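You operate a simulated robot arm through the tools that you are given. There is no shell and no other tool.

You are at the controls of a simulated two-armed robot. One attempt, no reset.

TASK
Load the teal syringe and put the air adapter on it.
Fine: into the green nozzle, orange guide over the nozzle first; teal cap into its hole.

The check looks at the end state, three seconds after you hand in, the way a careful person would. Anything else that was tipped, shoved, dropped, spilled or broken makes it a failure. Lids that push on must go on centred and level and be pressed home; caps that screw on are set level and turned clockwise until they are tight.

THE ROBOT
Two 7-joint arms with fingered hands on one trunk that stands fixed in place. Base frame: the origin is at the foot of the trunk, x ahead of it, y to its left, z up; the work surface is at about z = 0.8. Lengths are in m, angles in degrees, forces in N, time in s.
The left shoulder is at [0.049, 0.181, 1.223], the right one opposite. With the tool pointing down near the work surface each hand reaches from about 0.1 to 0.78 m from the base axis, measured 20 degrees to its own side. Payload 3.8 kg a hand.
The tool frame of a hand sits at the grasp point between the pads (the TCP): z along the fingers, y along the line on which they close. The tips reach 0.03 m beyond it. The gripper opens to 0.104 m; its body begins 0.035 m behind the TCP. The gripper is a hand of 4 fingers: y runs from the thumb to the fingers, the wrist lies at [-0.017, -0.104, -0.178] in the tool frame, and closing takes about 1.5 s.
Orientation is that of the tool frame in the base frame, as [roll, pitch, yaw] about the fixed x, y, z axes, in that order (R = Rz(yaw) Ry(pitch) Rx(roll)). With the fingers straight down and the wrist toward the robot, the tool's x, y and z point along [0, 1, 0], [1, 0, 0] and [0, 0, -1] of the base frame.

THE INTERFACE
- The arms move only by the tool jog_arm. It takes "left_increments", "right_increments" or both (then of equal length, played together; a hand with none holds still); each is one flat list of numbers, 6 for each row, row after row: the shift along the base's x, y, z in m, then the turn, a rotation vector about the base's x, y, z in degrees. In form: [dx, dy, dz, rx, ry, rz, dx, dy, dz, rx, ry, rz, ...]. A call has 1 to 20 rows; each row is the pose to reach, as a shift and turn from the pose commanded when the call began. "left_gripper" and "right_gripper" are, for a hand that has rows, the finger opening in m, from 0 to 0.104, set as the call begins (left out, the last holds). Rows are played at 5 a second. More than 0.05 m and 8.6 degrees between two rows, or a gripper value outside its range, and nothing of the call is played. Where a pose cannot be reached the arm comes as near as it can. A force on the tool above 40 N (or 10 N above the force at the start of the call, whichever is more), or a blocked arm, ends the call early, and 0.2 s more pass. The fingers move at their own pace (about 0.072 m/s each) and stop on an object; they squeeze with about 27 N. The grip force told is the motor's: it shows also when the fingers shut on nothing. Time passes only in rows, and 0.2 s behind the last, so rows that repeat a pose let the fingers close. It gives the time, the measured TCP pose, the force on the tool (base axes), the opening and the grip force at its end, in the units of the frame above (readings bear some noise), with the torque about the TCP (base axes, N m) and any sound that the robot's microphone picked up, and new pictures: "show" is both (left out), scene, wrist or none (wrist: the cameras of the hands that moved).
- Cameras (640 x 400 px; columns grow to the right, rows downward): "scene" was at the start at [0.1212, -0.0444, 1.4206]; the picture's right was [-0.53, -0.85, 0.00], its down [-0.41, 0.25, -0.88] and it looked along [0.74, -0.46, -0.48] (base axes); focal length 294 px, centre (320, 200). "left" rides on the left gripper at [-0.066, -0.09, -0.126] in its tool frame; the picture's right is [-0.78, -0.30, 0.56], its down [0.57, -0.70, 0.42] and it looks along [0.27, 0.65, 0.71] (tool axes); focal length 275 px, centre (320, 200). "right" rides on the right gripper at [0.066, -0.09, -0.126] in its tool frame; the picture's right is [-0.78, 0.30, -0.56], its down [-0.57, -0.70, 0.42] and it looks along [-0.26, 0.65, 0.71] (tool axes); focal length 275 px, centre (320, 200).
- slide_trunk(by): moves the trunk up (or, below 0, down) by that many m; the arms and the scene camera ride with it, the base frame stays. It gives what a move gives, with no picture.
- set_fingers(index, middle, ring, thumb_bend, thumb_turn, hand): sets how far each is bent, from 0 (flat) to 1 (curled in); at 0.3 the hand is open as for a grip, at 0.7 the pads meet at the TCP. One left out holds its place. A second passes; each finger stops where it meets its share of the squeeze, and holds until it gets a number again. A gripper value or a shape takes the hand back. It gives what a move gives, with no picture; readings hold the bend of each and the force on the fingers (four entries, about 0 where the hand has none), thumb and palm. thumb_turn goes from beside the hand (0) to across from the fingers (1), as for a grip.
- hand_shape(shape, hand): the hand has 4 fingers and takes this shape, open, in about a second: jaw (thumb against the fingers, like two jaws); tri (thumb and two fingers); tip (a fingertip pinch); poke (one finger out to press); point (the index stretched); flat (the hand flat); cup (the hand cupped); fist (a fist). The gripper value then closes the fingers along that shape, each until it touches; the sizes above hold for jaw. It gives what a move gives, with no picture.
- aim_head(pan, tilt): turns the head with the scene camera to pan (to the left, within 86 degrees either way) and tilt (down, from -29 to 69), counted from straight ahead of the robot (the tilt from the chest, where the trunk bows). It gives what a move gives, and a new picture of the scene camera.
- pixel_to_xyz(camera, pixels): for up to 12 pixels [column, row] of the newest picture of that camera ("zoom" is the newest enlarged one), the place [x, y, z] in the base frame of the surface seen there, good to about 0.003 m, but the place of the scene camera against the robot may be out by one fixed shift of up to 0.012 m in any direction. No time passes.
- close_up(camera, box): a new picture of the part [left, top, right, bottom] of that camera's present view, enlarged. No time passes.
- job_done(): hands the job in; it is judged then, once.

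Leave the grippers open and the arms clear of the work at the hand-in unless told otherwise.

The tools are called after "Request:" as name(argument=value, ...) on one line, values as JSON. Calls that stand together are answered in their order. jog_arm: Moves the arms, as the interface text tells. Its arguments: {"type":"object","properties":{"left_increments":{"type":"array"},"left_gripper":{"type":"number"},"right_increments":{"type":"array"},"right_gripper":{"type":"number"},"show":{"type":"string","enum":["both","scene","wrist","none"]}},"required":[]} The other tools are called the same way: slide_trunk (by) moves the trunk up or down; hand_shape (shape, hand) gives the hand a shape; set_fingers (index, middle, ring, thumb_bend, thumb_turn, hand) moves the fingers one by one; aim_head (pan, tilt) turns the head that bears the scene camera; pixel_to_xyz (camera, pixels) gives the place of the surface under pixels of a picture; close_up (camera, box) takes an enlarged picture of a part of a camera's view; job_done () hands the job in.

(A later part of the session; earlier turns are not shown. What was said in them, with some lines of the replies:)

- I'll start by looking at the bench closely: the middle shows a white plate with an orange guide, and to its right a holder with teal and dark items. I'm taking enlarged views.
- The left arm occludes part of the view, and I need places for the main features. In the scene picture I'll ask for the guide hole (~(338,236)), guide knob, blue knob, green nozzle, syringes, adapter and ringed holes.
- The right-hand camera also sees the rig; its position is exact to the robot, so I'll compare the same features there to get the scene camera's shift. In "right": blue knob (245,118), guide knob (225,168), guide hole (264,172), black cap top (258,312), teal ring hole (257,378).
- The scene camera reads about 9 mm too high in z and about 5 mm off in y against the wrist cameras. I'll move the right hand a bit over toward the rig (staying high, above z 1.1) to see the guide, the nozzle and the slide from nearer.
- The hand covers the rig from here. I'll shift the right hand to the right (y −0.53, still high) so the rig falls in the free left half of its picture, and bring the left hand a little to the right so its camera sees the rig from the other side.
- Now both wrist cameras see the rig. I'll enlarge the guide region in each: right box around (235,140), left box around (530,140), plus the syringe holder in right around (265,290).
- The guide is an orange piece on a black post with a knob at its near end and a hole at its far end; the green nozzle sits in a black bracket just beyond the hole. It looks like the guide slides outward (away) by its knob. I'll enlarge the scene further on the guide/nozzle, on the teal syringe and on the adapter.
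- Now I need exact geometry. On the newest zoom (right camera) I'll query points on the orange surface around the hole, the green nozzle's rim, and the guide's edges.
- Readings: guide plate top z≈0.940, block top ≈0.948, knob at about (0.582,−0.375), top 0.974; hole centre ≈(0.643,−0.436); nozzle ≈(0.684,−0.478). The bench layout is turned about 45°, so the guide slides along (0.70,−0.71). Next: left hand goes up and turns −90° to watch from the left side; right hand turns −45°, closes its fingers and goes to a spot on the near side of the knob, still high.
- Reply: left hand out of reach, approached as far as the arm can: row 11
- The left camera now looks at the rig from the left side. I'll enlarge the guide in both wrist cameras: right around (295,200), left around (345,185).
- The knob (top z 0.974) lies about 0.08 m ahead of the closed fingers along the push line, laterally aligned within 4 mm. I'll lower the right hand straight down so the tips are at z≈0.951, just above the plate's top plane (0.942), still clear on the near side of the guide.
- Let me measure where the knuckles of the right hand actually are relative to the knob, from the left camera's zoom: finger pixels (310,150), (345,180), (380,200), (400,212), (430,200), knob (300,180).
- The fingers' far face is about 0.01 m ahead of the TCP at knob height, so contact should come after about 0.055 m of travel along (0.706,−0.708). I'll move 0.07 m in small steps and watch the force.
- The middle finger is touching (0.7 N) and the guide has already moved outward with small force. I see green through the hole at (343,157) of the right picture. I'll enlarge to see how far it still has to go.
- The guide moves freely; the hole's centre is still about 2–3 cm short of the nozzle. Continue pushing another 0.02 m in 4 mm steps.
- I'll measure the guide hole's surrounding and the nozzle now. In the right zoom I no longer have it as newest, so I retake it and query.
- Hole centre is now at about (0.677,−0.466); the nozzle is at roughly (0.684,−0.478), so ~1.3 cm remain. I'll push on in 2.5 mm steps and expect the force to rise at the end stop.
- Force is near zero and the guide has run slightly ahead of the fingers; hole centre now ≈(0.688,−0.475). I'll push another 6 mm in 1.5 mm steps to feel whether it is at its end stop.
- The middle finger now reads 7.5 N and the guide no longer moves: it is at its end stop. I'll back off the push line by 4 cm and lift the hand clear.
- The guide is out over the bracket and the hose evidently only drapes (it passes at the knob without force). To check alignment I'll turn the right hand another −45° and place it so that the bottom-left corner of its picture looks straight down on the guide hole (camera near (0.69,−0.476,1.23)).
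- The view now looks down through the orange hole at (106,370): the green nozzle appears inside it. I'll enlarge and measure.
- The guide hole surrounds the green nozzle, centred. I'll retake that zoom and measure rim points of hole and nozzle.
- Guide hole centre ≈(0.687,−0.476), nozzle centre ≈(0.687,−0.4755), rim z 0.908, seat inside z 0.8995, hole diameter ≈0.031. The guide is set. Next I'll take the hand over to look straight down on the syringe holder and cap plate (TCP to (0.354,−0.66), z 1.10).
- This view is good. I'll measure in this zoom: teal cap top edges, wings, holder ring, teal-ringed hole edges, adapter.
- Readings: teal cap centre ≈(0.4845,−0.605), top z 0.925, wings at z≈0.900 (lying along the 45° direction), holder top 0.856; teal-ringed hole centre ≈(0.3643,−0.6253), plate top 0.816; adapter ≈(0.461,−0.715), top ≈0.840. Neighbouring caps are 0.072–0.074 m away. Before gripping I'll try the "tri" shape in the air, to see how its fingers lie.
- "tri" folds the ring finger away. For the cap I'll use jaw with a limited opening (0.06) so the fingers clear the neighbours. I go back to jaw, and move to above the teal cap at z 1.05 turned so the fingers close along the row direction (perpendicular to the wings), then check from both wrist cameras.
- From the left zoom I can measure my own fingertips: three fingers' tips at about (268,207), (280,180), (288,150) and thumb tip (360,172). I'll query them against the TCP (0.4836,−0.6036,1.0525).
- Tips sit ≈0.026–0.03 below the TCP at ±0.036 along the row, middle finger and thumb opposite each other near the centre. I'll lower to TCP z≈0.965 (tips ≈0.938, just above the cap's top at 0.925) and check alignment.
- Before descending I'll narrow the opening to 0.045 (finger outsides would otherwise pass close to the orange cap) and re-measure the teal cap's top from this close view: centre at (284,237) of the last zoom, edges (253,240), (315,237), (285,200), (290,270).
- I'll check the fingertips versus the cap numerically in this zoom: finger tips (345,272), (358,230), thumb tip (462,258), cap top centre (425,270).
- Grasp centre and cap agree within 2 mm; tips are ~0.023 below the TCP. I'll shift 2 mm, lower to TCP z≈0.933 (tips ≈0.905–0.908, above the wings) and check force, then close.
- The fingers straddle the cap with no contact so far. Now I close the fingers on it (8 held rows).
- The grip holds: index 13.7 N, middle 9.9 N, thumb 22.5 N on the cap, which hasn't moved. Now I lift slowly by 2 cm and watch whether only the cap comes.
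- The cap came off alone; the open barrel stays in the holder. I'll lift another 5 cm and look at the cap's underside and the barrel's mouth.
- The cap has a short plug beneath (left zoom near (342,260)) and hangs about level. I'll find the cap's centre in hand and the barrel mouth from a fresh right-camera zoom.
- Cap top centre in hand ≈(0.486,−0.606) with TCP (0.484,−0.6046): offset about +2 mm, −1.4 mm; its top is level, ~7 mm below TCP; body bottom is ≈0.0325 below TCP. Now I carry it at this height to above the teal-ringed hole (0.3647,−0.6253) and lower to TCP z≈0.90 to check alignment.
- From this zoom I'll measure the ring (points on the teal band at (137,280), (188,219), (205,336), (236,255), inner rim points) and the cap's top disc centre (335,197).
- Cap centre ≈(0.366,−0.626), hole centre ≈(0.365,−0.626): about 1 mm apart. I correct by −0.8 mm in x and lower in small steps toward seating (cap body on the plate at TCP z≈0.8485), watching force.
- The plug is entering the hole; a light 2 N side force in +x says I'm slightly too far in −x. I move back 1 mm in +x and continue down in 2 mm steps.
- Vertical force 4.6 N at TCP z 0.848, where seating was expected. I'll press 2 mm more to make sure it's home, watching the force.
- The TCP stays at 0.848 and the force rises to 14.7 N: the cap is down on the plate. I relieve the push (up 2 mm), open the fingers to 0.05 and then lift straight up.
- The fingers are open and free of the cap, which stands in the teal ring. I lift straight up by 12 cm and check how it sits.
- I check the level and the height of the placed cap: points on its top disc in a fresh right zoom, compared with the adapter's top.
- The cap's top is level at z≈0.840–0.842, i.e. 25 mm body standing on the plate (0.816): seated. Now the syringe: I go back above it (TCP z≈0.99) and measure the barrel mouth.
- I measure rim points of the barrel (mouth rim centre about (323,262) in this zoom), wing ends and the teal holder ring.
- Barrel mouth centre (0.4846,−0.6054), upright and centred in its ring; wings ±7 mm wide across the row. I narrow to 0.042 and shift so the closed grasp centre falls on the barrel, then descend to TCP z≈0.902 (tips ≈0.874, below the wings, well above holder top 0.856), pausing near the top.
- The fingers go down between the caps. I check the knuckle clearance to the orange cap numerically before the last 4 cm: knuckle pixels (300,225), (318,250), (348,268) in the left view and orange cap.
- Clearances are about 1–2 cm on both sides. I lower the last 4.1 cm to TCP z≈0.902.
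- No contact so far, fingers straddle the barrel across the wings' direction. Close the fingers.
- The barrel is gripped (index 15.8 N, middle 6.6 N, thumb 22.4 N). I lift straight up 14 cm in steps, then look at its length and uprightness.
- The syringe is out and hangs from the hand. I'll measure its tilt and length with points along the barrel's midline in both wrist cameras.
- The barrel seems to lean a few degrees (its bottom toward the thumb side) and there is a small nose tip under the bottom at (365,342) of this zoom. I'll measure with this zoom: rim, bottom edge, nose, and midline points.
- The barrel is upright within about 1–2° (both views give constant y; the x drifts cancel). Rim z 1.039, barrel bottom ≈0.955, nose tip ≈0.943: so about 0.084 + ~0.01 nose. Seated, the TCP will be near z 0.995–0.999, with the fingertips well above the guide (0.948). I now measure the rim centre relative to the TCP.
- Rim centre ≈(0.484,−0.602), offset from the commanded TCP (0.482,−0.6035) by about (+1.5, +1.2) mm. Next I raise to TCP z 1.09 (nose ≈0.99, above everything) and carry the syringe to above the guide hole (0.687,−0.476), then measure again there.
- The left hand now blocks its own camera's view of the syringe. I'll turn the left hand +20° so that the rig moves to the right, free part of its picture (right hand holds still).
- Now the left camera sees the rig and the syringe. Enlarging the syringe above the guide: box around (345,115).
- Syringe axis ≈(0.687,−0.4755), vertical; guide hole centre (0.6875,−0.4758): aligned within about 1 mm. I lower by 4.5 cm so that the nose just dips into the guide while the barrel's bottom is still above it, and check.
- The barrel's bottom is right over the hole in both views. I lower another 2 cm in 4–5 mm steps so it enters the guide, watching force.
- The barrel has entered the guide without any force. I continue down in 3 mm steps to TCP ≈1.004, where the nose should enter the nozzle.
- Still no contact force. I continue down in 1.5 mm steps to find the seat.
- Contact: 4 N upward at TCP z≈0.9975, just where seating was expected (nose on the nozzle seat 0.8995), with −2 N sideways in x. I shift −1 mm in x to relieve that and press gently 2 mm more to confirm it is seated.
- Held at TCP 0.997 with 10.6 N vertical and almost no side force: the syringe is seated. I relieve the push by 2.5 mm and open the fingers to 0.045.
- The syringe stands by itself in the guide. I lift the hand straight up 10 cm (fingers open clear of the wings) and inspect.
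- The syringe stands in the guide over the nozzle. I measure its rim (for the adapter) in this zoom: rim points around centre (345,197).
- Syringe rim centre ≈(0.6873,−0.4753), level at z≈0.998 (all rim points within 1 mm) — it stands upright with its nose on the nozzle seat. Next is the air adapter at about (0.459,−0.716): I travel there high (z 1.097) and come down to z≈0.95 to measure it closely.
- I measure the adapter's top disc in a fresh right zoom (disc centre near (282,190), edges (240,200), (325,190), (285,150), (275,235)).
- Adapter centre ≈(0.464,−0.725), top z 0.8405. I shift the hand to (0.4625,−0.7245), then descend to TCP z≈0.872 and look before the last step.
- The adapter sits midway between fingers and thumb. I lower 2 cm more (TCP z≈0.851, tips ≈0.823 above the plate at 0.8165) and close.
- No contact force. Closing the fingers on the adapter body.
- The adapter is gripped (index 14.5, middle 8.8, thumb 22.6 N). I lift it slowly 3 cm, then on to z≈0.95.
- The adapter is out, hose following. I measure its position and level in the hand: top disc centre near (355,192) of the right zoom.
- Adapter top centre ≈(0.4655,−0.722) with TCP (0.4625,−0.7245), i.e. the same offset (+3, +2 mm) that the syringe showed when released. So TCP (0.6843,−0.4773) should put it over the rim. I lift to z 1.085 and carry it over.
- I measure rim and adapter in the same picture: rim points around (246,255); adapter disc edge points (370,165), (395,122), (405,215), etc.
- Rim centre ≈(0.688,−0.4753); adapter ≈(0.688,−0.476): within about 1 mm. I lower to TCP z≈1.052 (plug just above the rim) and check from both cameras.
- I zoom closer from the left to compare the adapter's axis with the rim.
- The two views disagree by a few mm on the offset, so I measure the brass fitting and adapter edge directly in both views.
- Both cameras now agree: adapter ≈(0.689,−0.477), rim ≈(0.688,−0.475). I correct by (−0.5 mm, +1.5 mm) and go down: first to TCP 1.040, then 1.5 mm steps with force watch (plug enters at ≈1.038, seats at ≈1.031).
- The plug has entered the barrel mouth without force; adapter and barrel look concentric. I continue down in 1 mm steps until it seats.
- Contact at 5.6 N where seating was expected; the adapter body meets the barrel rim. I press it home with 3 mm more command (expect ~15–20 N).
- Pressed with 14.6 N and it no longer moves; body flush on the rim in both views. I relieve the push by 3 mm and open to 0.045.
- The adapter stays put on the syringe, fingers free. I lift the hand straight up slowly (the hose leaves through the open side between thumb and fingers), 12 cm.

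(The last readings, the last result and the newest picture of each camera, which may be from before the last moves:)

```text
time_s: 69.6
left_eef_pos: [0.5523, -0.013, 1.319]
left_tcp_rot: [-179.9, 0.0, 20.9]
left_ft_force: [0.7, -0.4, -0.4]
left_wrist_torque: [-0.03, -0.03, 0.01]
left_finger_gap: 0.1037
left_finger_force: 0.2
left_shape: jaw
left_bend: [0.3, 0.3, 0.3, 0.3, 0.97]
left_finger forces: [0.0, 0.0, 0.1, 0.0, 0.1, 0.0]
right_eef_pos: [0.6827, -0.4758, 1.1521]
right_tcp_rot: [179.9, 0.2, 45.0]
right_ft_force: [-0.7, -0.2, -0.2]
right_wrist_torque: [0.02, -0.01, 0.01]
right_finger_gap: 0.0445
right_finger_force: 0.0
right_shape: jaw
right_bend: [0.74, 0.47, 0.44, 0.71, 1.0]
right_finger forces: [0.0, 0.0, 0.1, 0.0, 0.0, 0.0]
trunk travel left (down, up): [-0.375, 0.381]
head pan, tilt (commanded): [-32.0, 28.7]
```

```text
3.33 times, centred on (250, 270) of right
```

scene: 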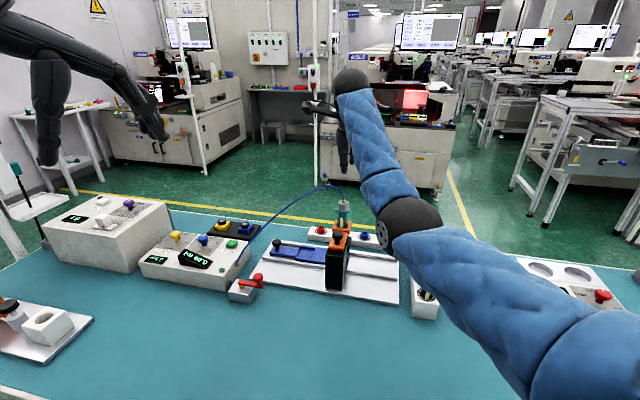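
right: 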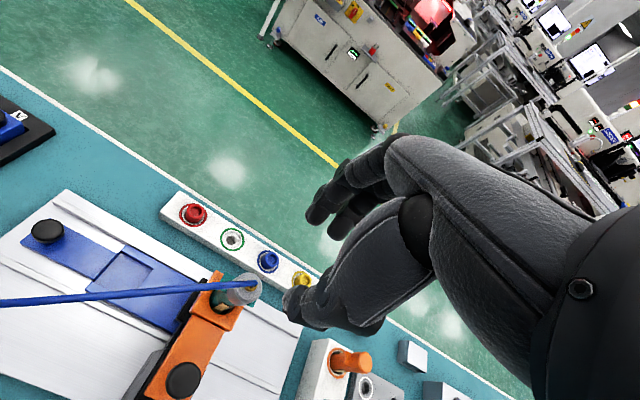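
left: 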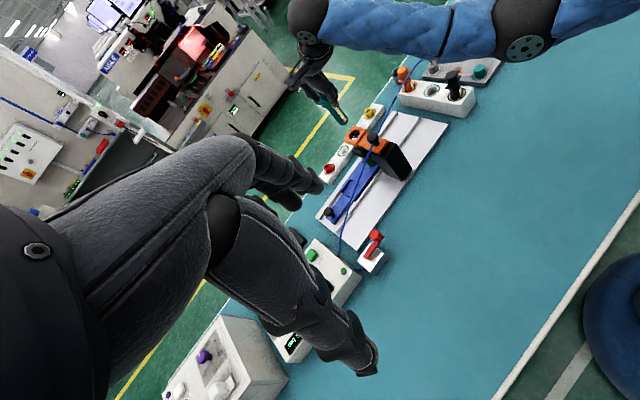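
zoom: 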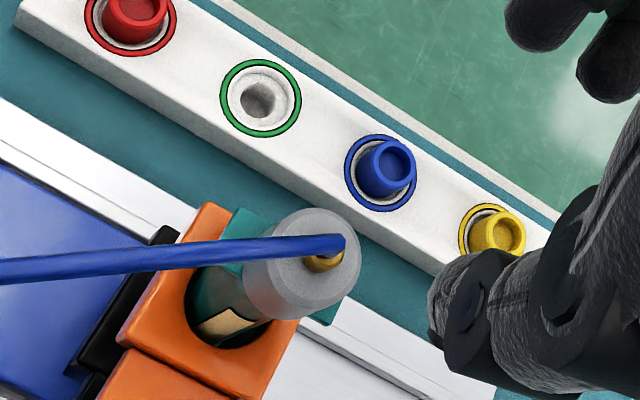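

The adapter is on the syringe with the hose attached. I check its level, height and centring: top disc points in a fresh right zoom.

Request:
close_up(camera="right", box=[190, 250, 280, 330])

Request:
pixel_to_xyz(camera="zoom", pixels=[[345, 120], [390, 150], [410, 190], [395, 235], [355, 262], [310, 255], [280, 225], [305, 125], [345, 240], [385, 205], [300, 235], [190, 240]])

Request:
close_up(camera="scene", box=[310, 180, 380, 260])

```text
5.00 times, centred on (235, 290) of right
```

zoom: 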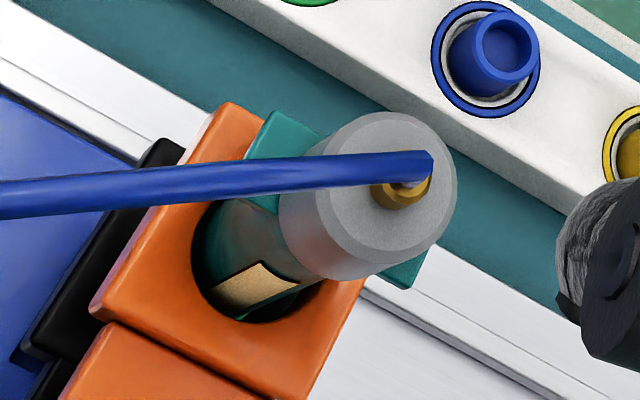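

```text
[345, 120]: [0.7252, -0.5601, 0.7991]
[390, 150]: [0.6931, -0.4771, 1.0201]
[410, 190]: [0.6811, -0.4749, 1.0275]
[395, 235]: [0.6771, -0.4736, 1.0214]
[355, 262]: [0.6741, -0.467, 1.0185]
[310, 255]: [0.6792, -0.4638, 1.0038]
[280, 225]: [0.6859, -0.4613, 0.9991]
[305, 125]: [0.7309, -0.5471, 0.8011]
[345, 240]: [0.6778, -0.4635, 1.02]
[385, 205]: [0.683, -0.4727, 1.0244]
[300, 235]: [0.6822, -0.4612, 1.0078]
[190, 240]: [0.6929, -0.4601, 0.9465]
```

```text
5.00 times, centred on (345, 220) of scene
```

zoom: 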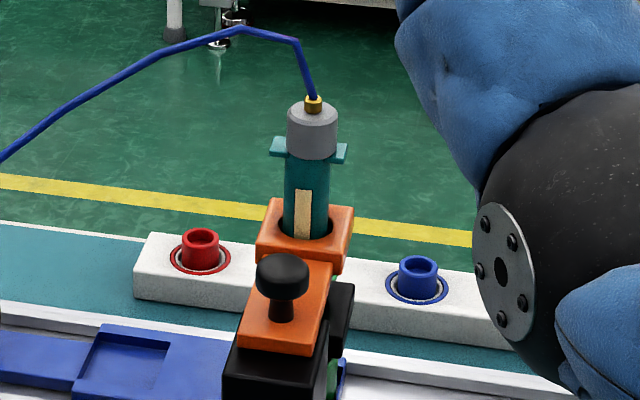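

The stack is upright: adapter top z≈1.020–1.021, level, centred on the barrel, flush above the wings, guide hole around the barrel. Now I retreat: right hand up, then back to a clear pose, opening the gripper fully on the way.

Request:
jog_arm(right_increments=[0, 0, 0.036, 0, 0, 0, 0, 0, 0.072, 0, 0, 0, -0.041, 0.0, 0.072, 0, 0, 6.4, -0.082, 0.0, 0.072, 0, 0, 12.8, -0.123, 0.0, 0.072, 0, 0, 19.2, -0.164, 0.0, 0.072, 0, 0, 25.6, -0.205, 0.0, 0.072, 0, 0, 32, -0.246, 0.0, 0.072, 0, 0, 38.4, -0.288, 0.002, 0.072, 0, 0, 45, -0.288, 0.002, 0.072, 0, 0, 45], right_gripper=0.06, show="both")

Request:
close_up(camera="scene", box=[240, 180, 420, 310])

Request:
close_up(camera="scene", box=[400, 220, 530, 330])

Request:
close_up(camera="right", box=[150, 80, 330, 260])

```text
time_s: 71.8
left_eef_pos: [0.5543, -0.014, 1.3176]
left_tcp_rot: [-179.9, 0.1, 21.1]
left_ft_force: [-0.4, -0.4, -0.1]
left_wrist_torque: [0.01, 0.0, -0.02]
left_finger_gap: 0.1037
left_finger_force: 0.0
left_shape: jaw
left_bend: [0.3, 0.3, 0.3, 0.3, 0.97]
left_finger forces: [0.1, 0.1, 0.0, 0.0, 0.0, 0.0]
right_eef_pos: [0.398, -0.4735, 1.2222]
right_tcp_rot: [-179.9, -0.1, 90.1]
right_ft_force: [0.5, -0.5, -0.4]
right_wrist_torque: [-0.03, 0.02, 0.0]
right_finger_gap: 0.0598
right_finger_force: 0.0
right_shape: jaw
right_bend: [0.73, 0.41, 0.38, 0.65, 0.99]
right_finger forces: [0.0, 0.0, 0.0, 0.0, 0.1, 0.0]
trunk travel left (down, up): [-0.375, 0.381]
head pan, tilt (commanded): [-32.0, 28.7]
```

scene: 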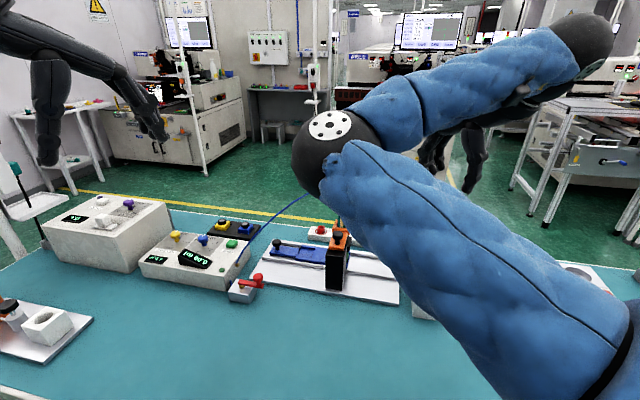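
right: 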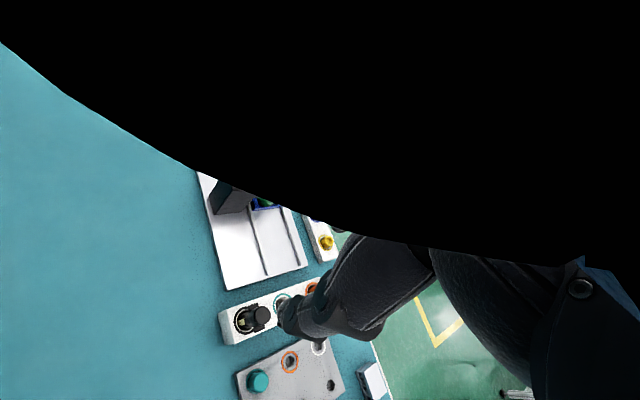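

```text
3.08 times, centred on (330, 245) of scene
```

zoom: 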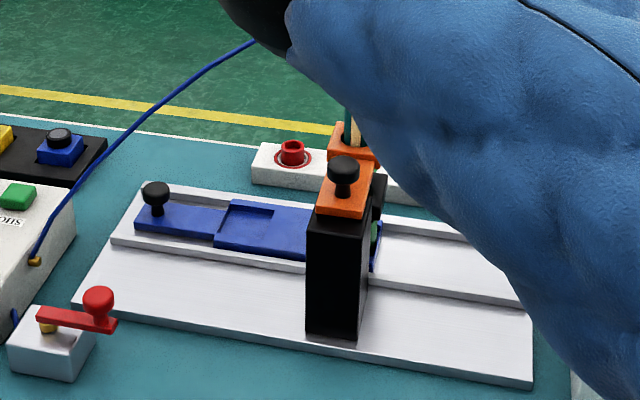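

```text
3.64 times, centred on (465, 275) of scene
```

zoom: 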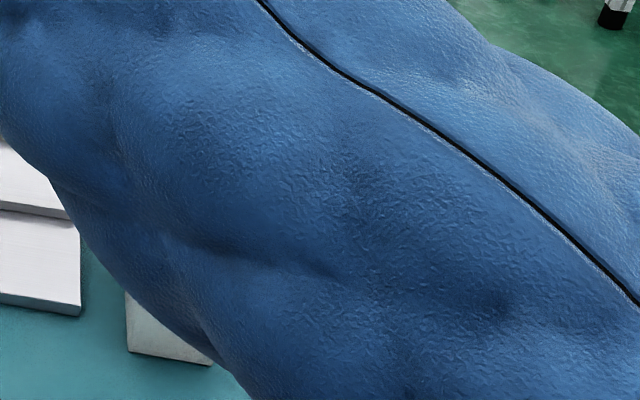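

```text
2.22 times, centred on (240, 170) of right
```

zoom: 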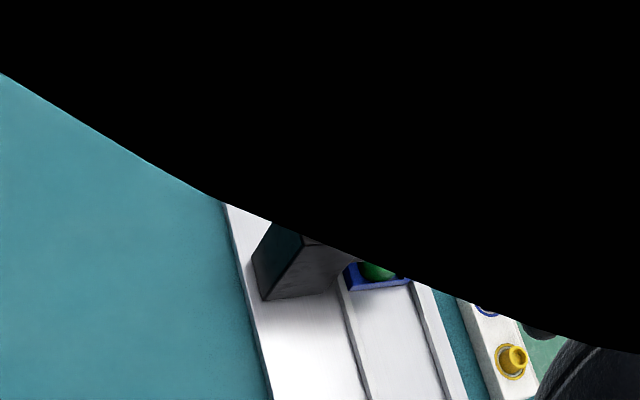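

The right arm took a different elbow posture: the elbow hangs out forward, in front of the cameras. I check how near it is to the syringe and hose: depth at scene pixels on the elbow (335,150), (318,190), (350,200), and forearm lower edge.

Request:
pixel_to_xyz(camera="scene", pixels=[[335, 150], [310, 185], [330, 205], [355, 215], [300, 150], [400, 110], [370, 240], [400, 275], [340, 222], [342, 217]])

Request:
close_up(camera="left", box=[290, 40, 470, 200])

```text
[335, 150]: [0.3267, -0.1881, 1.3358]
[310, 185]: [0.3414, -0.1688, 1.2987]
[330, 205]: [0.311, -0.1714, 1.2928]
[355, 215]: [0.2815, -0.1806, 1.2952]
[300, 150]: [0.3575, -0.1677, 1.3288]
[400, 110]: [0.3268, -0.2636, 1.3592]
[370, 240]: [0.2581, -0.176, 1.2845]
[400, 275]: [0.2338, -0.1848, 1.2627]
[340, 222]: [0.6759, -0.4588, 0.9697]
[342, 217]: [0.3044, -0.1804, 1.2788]
```

```text
2.50 times, centred on (380, 120) of left
```

zoom: 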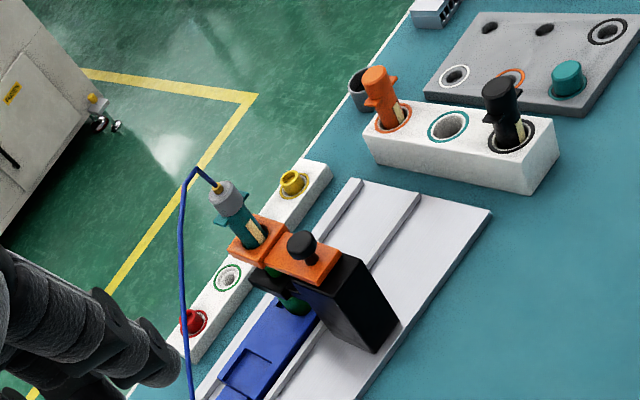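

The elbow is high (z≈1.3) and near the robot, well away from the rig. The left view shows the full layout: syringe with adapter in the guide, teal cap in its hole, others untouched. I'll zoom in for final checks.

Request:
close_up(camera="left", box=[365, 100, 425, 160])

Request:
close_up(camera="left", box=[430, 40, 480, 90])

Request:
close_up(camera="left", box=[370, 130, 410, 170])

```text
6.67 times, centred on (395, 130) of left
```

zoom: 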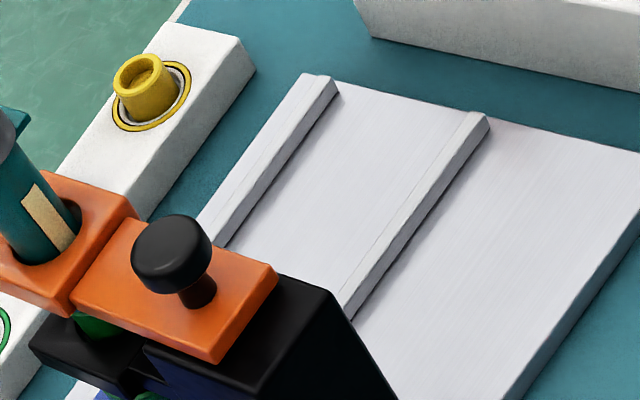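

```text
8.00 times, centred on (455, 65) of left
```

zoom: 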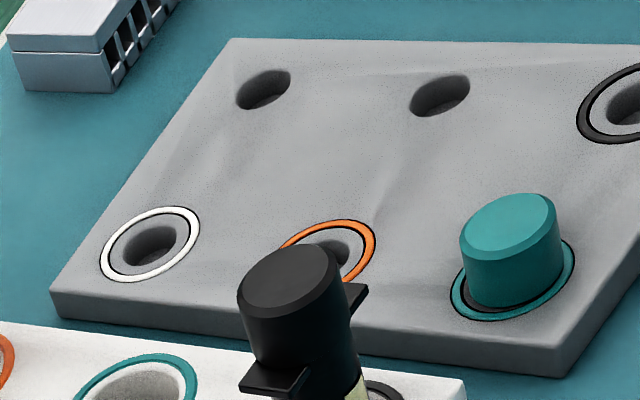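

```text
10.00 times, centred on (390, 150) of left
```

zoom: 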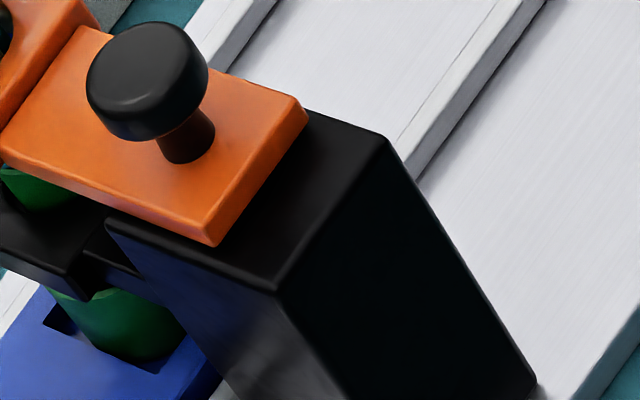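

The cap stands level in the teal ring. One more look at the syringe/adapter and the nozzle below the guide.

Request:
close_up(camera="left", box=[365, 105, 405, 155])

Request:
close_up(camera="left", box=[360, 100, 400, 140])

Request:
close_up(camera="left", box=[340, 100, 390, 160])

```text
8.00 times, centred on (385, 130) of left
```

zoom: 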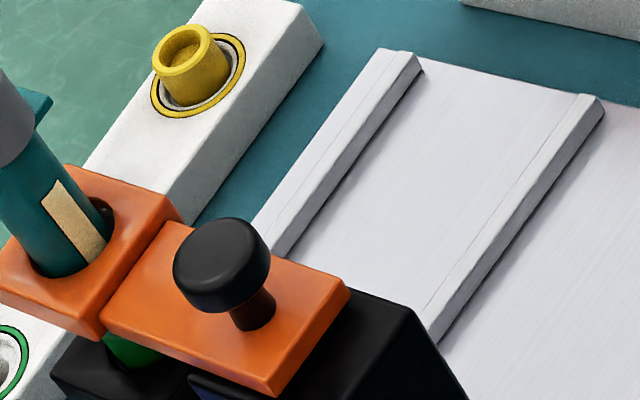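

```text
10.00 times, centred on (380, 120) of left
```

zoom: 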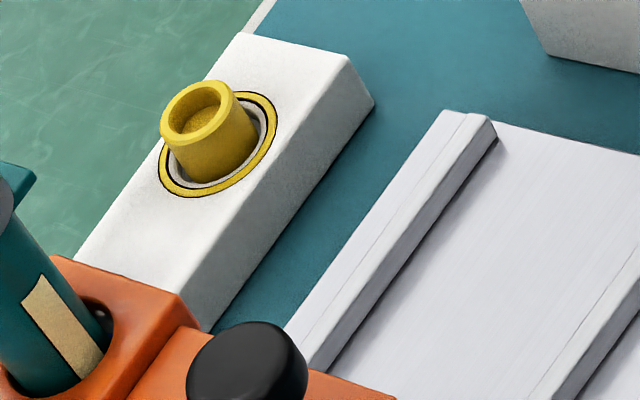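

```text
6.67 times, centred on (365, 130) of left
```

zoom: 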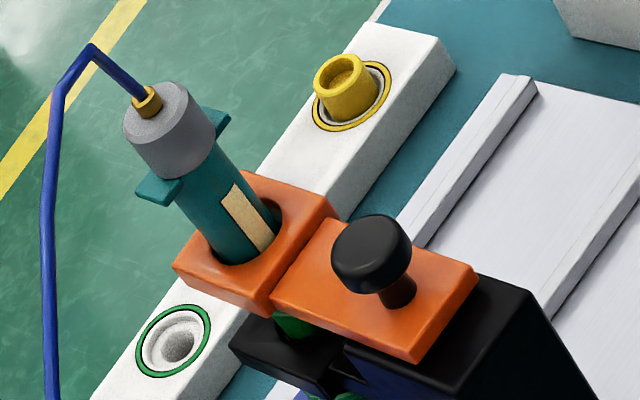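

Everything is in place: guide over the nozzle, syringe upright through it, adapter flush and centred, cap in its hole. I open the right gripper fully where it is (clear, z≈1.22).

Request:
jog_arm(right_increments=[0, 0, 0, 0, 0, 0, 0, 0, 0, 0, 0, 0, 0, 0, 0, 0, 0, 0, 0, 0, 0, 0, 0, 0, 0, 0, 0, 0, 0, 0], right_gripper=0.104, show="scene")

Request:
close_up(camera="left", box=[290, 40, 470, 200])

```text
time_s: 73.0
left_eef_pos: [0.5531, -0.0151, 1.3177]
left_tcp_rot: [-179.9, 0.0, 20.9]
left_ft_force: [0.1, 0.2, -0.5]
left_wrist_torque: [0.01, 0.01, -0.01]
left_finger_gap: 0.1037
left_finger_force: 0.1
left_shape: jaw
left_bend: [0.3, 0.3, 0.3, 0.3, 0.97]
left_finger forces: [0.0, 0.1, 0.1, 0.0, 0.0, 0.0]
right_eef_pos: [0.3973, -0.474, 1.2223]
right_tcp_rot: [180.0, 0.0, 89.9]
right_ft_force: [-0.5, 0.5, -0.4]
right_wrist_torque: [0.0, -0.04, -0.03]
right_finger_gap: 0.1034
right_finger_force: 0.2
right_shape: jaw
right_bend: [0.3, 0.3, 0.3, 0.3, 0.97]
right_finger forces: [0.0, 0.0, 0.0, 0.0, 0.1, 0.1]
trunk travel left (down, up): [-0.375, 0.381]
head pan, tilt (commanded): [-32.0, 28.7]
```

scene: 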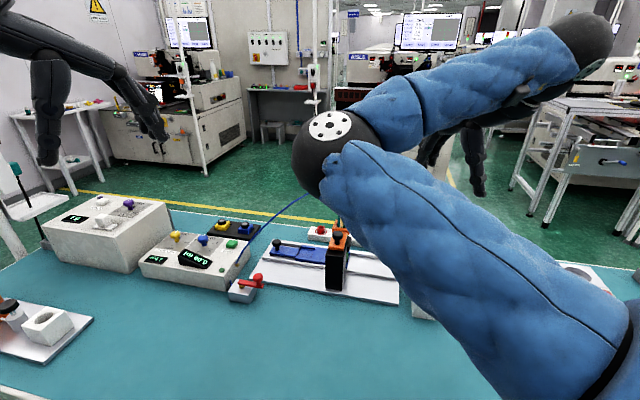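

```text
2.50 times, centred on (380, 120) of left
```

zoom: 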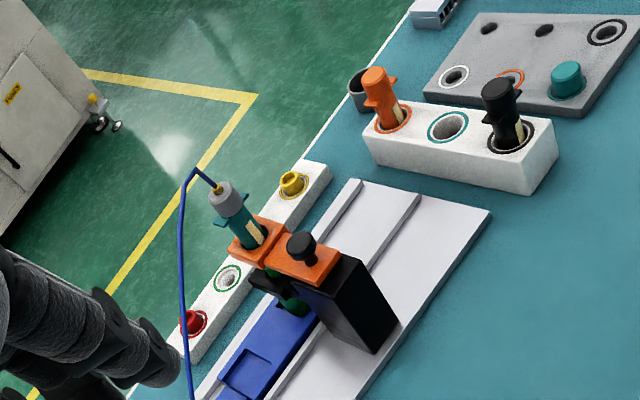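

Both grippers are open and clear. The final left view shows the teal syringe standing in the guide and nozzle with the adapter on it, the teal cap in the teal-ringed hole, and nothing else moved. I hand the job in.

Request:
job_done()

```text
The job is handed in.
```

The teal syringe is loaded in the green nozzle, and the air adapter is on it with its hose attached. I've handed the job in; no result has come back yet.

- **Guide:** I slid the orange guide out to its end stop first. From above, its hole was centred over the green nozzle to within about 1 mm.
- **Cap:** The teal cap is in the teal-ringed hole. It sits level and was pressed down with about 15 N.
- **Syringe:** It stands upright through the guide. I couldn't see the tip under the guide. By its length and height, the tip rests on the seat inside the nozzle.
- **Adapter:** It was pressed down with about 15 N until it stopped moving. It sits flush, level and centred on the barrel.

In the last pictures nothing else had been moved or knocked. Both grippers are open and both arms are clear of the work. The right arm's elbow ended up in front of the scene camera, but it is high and near the robot.
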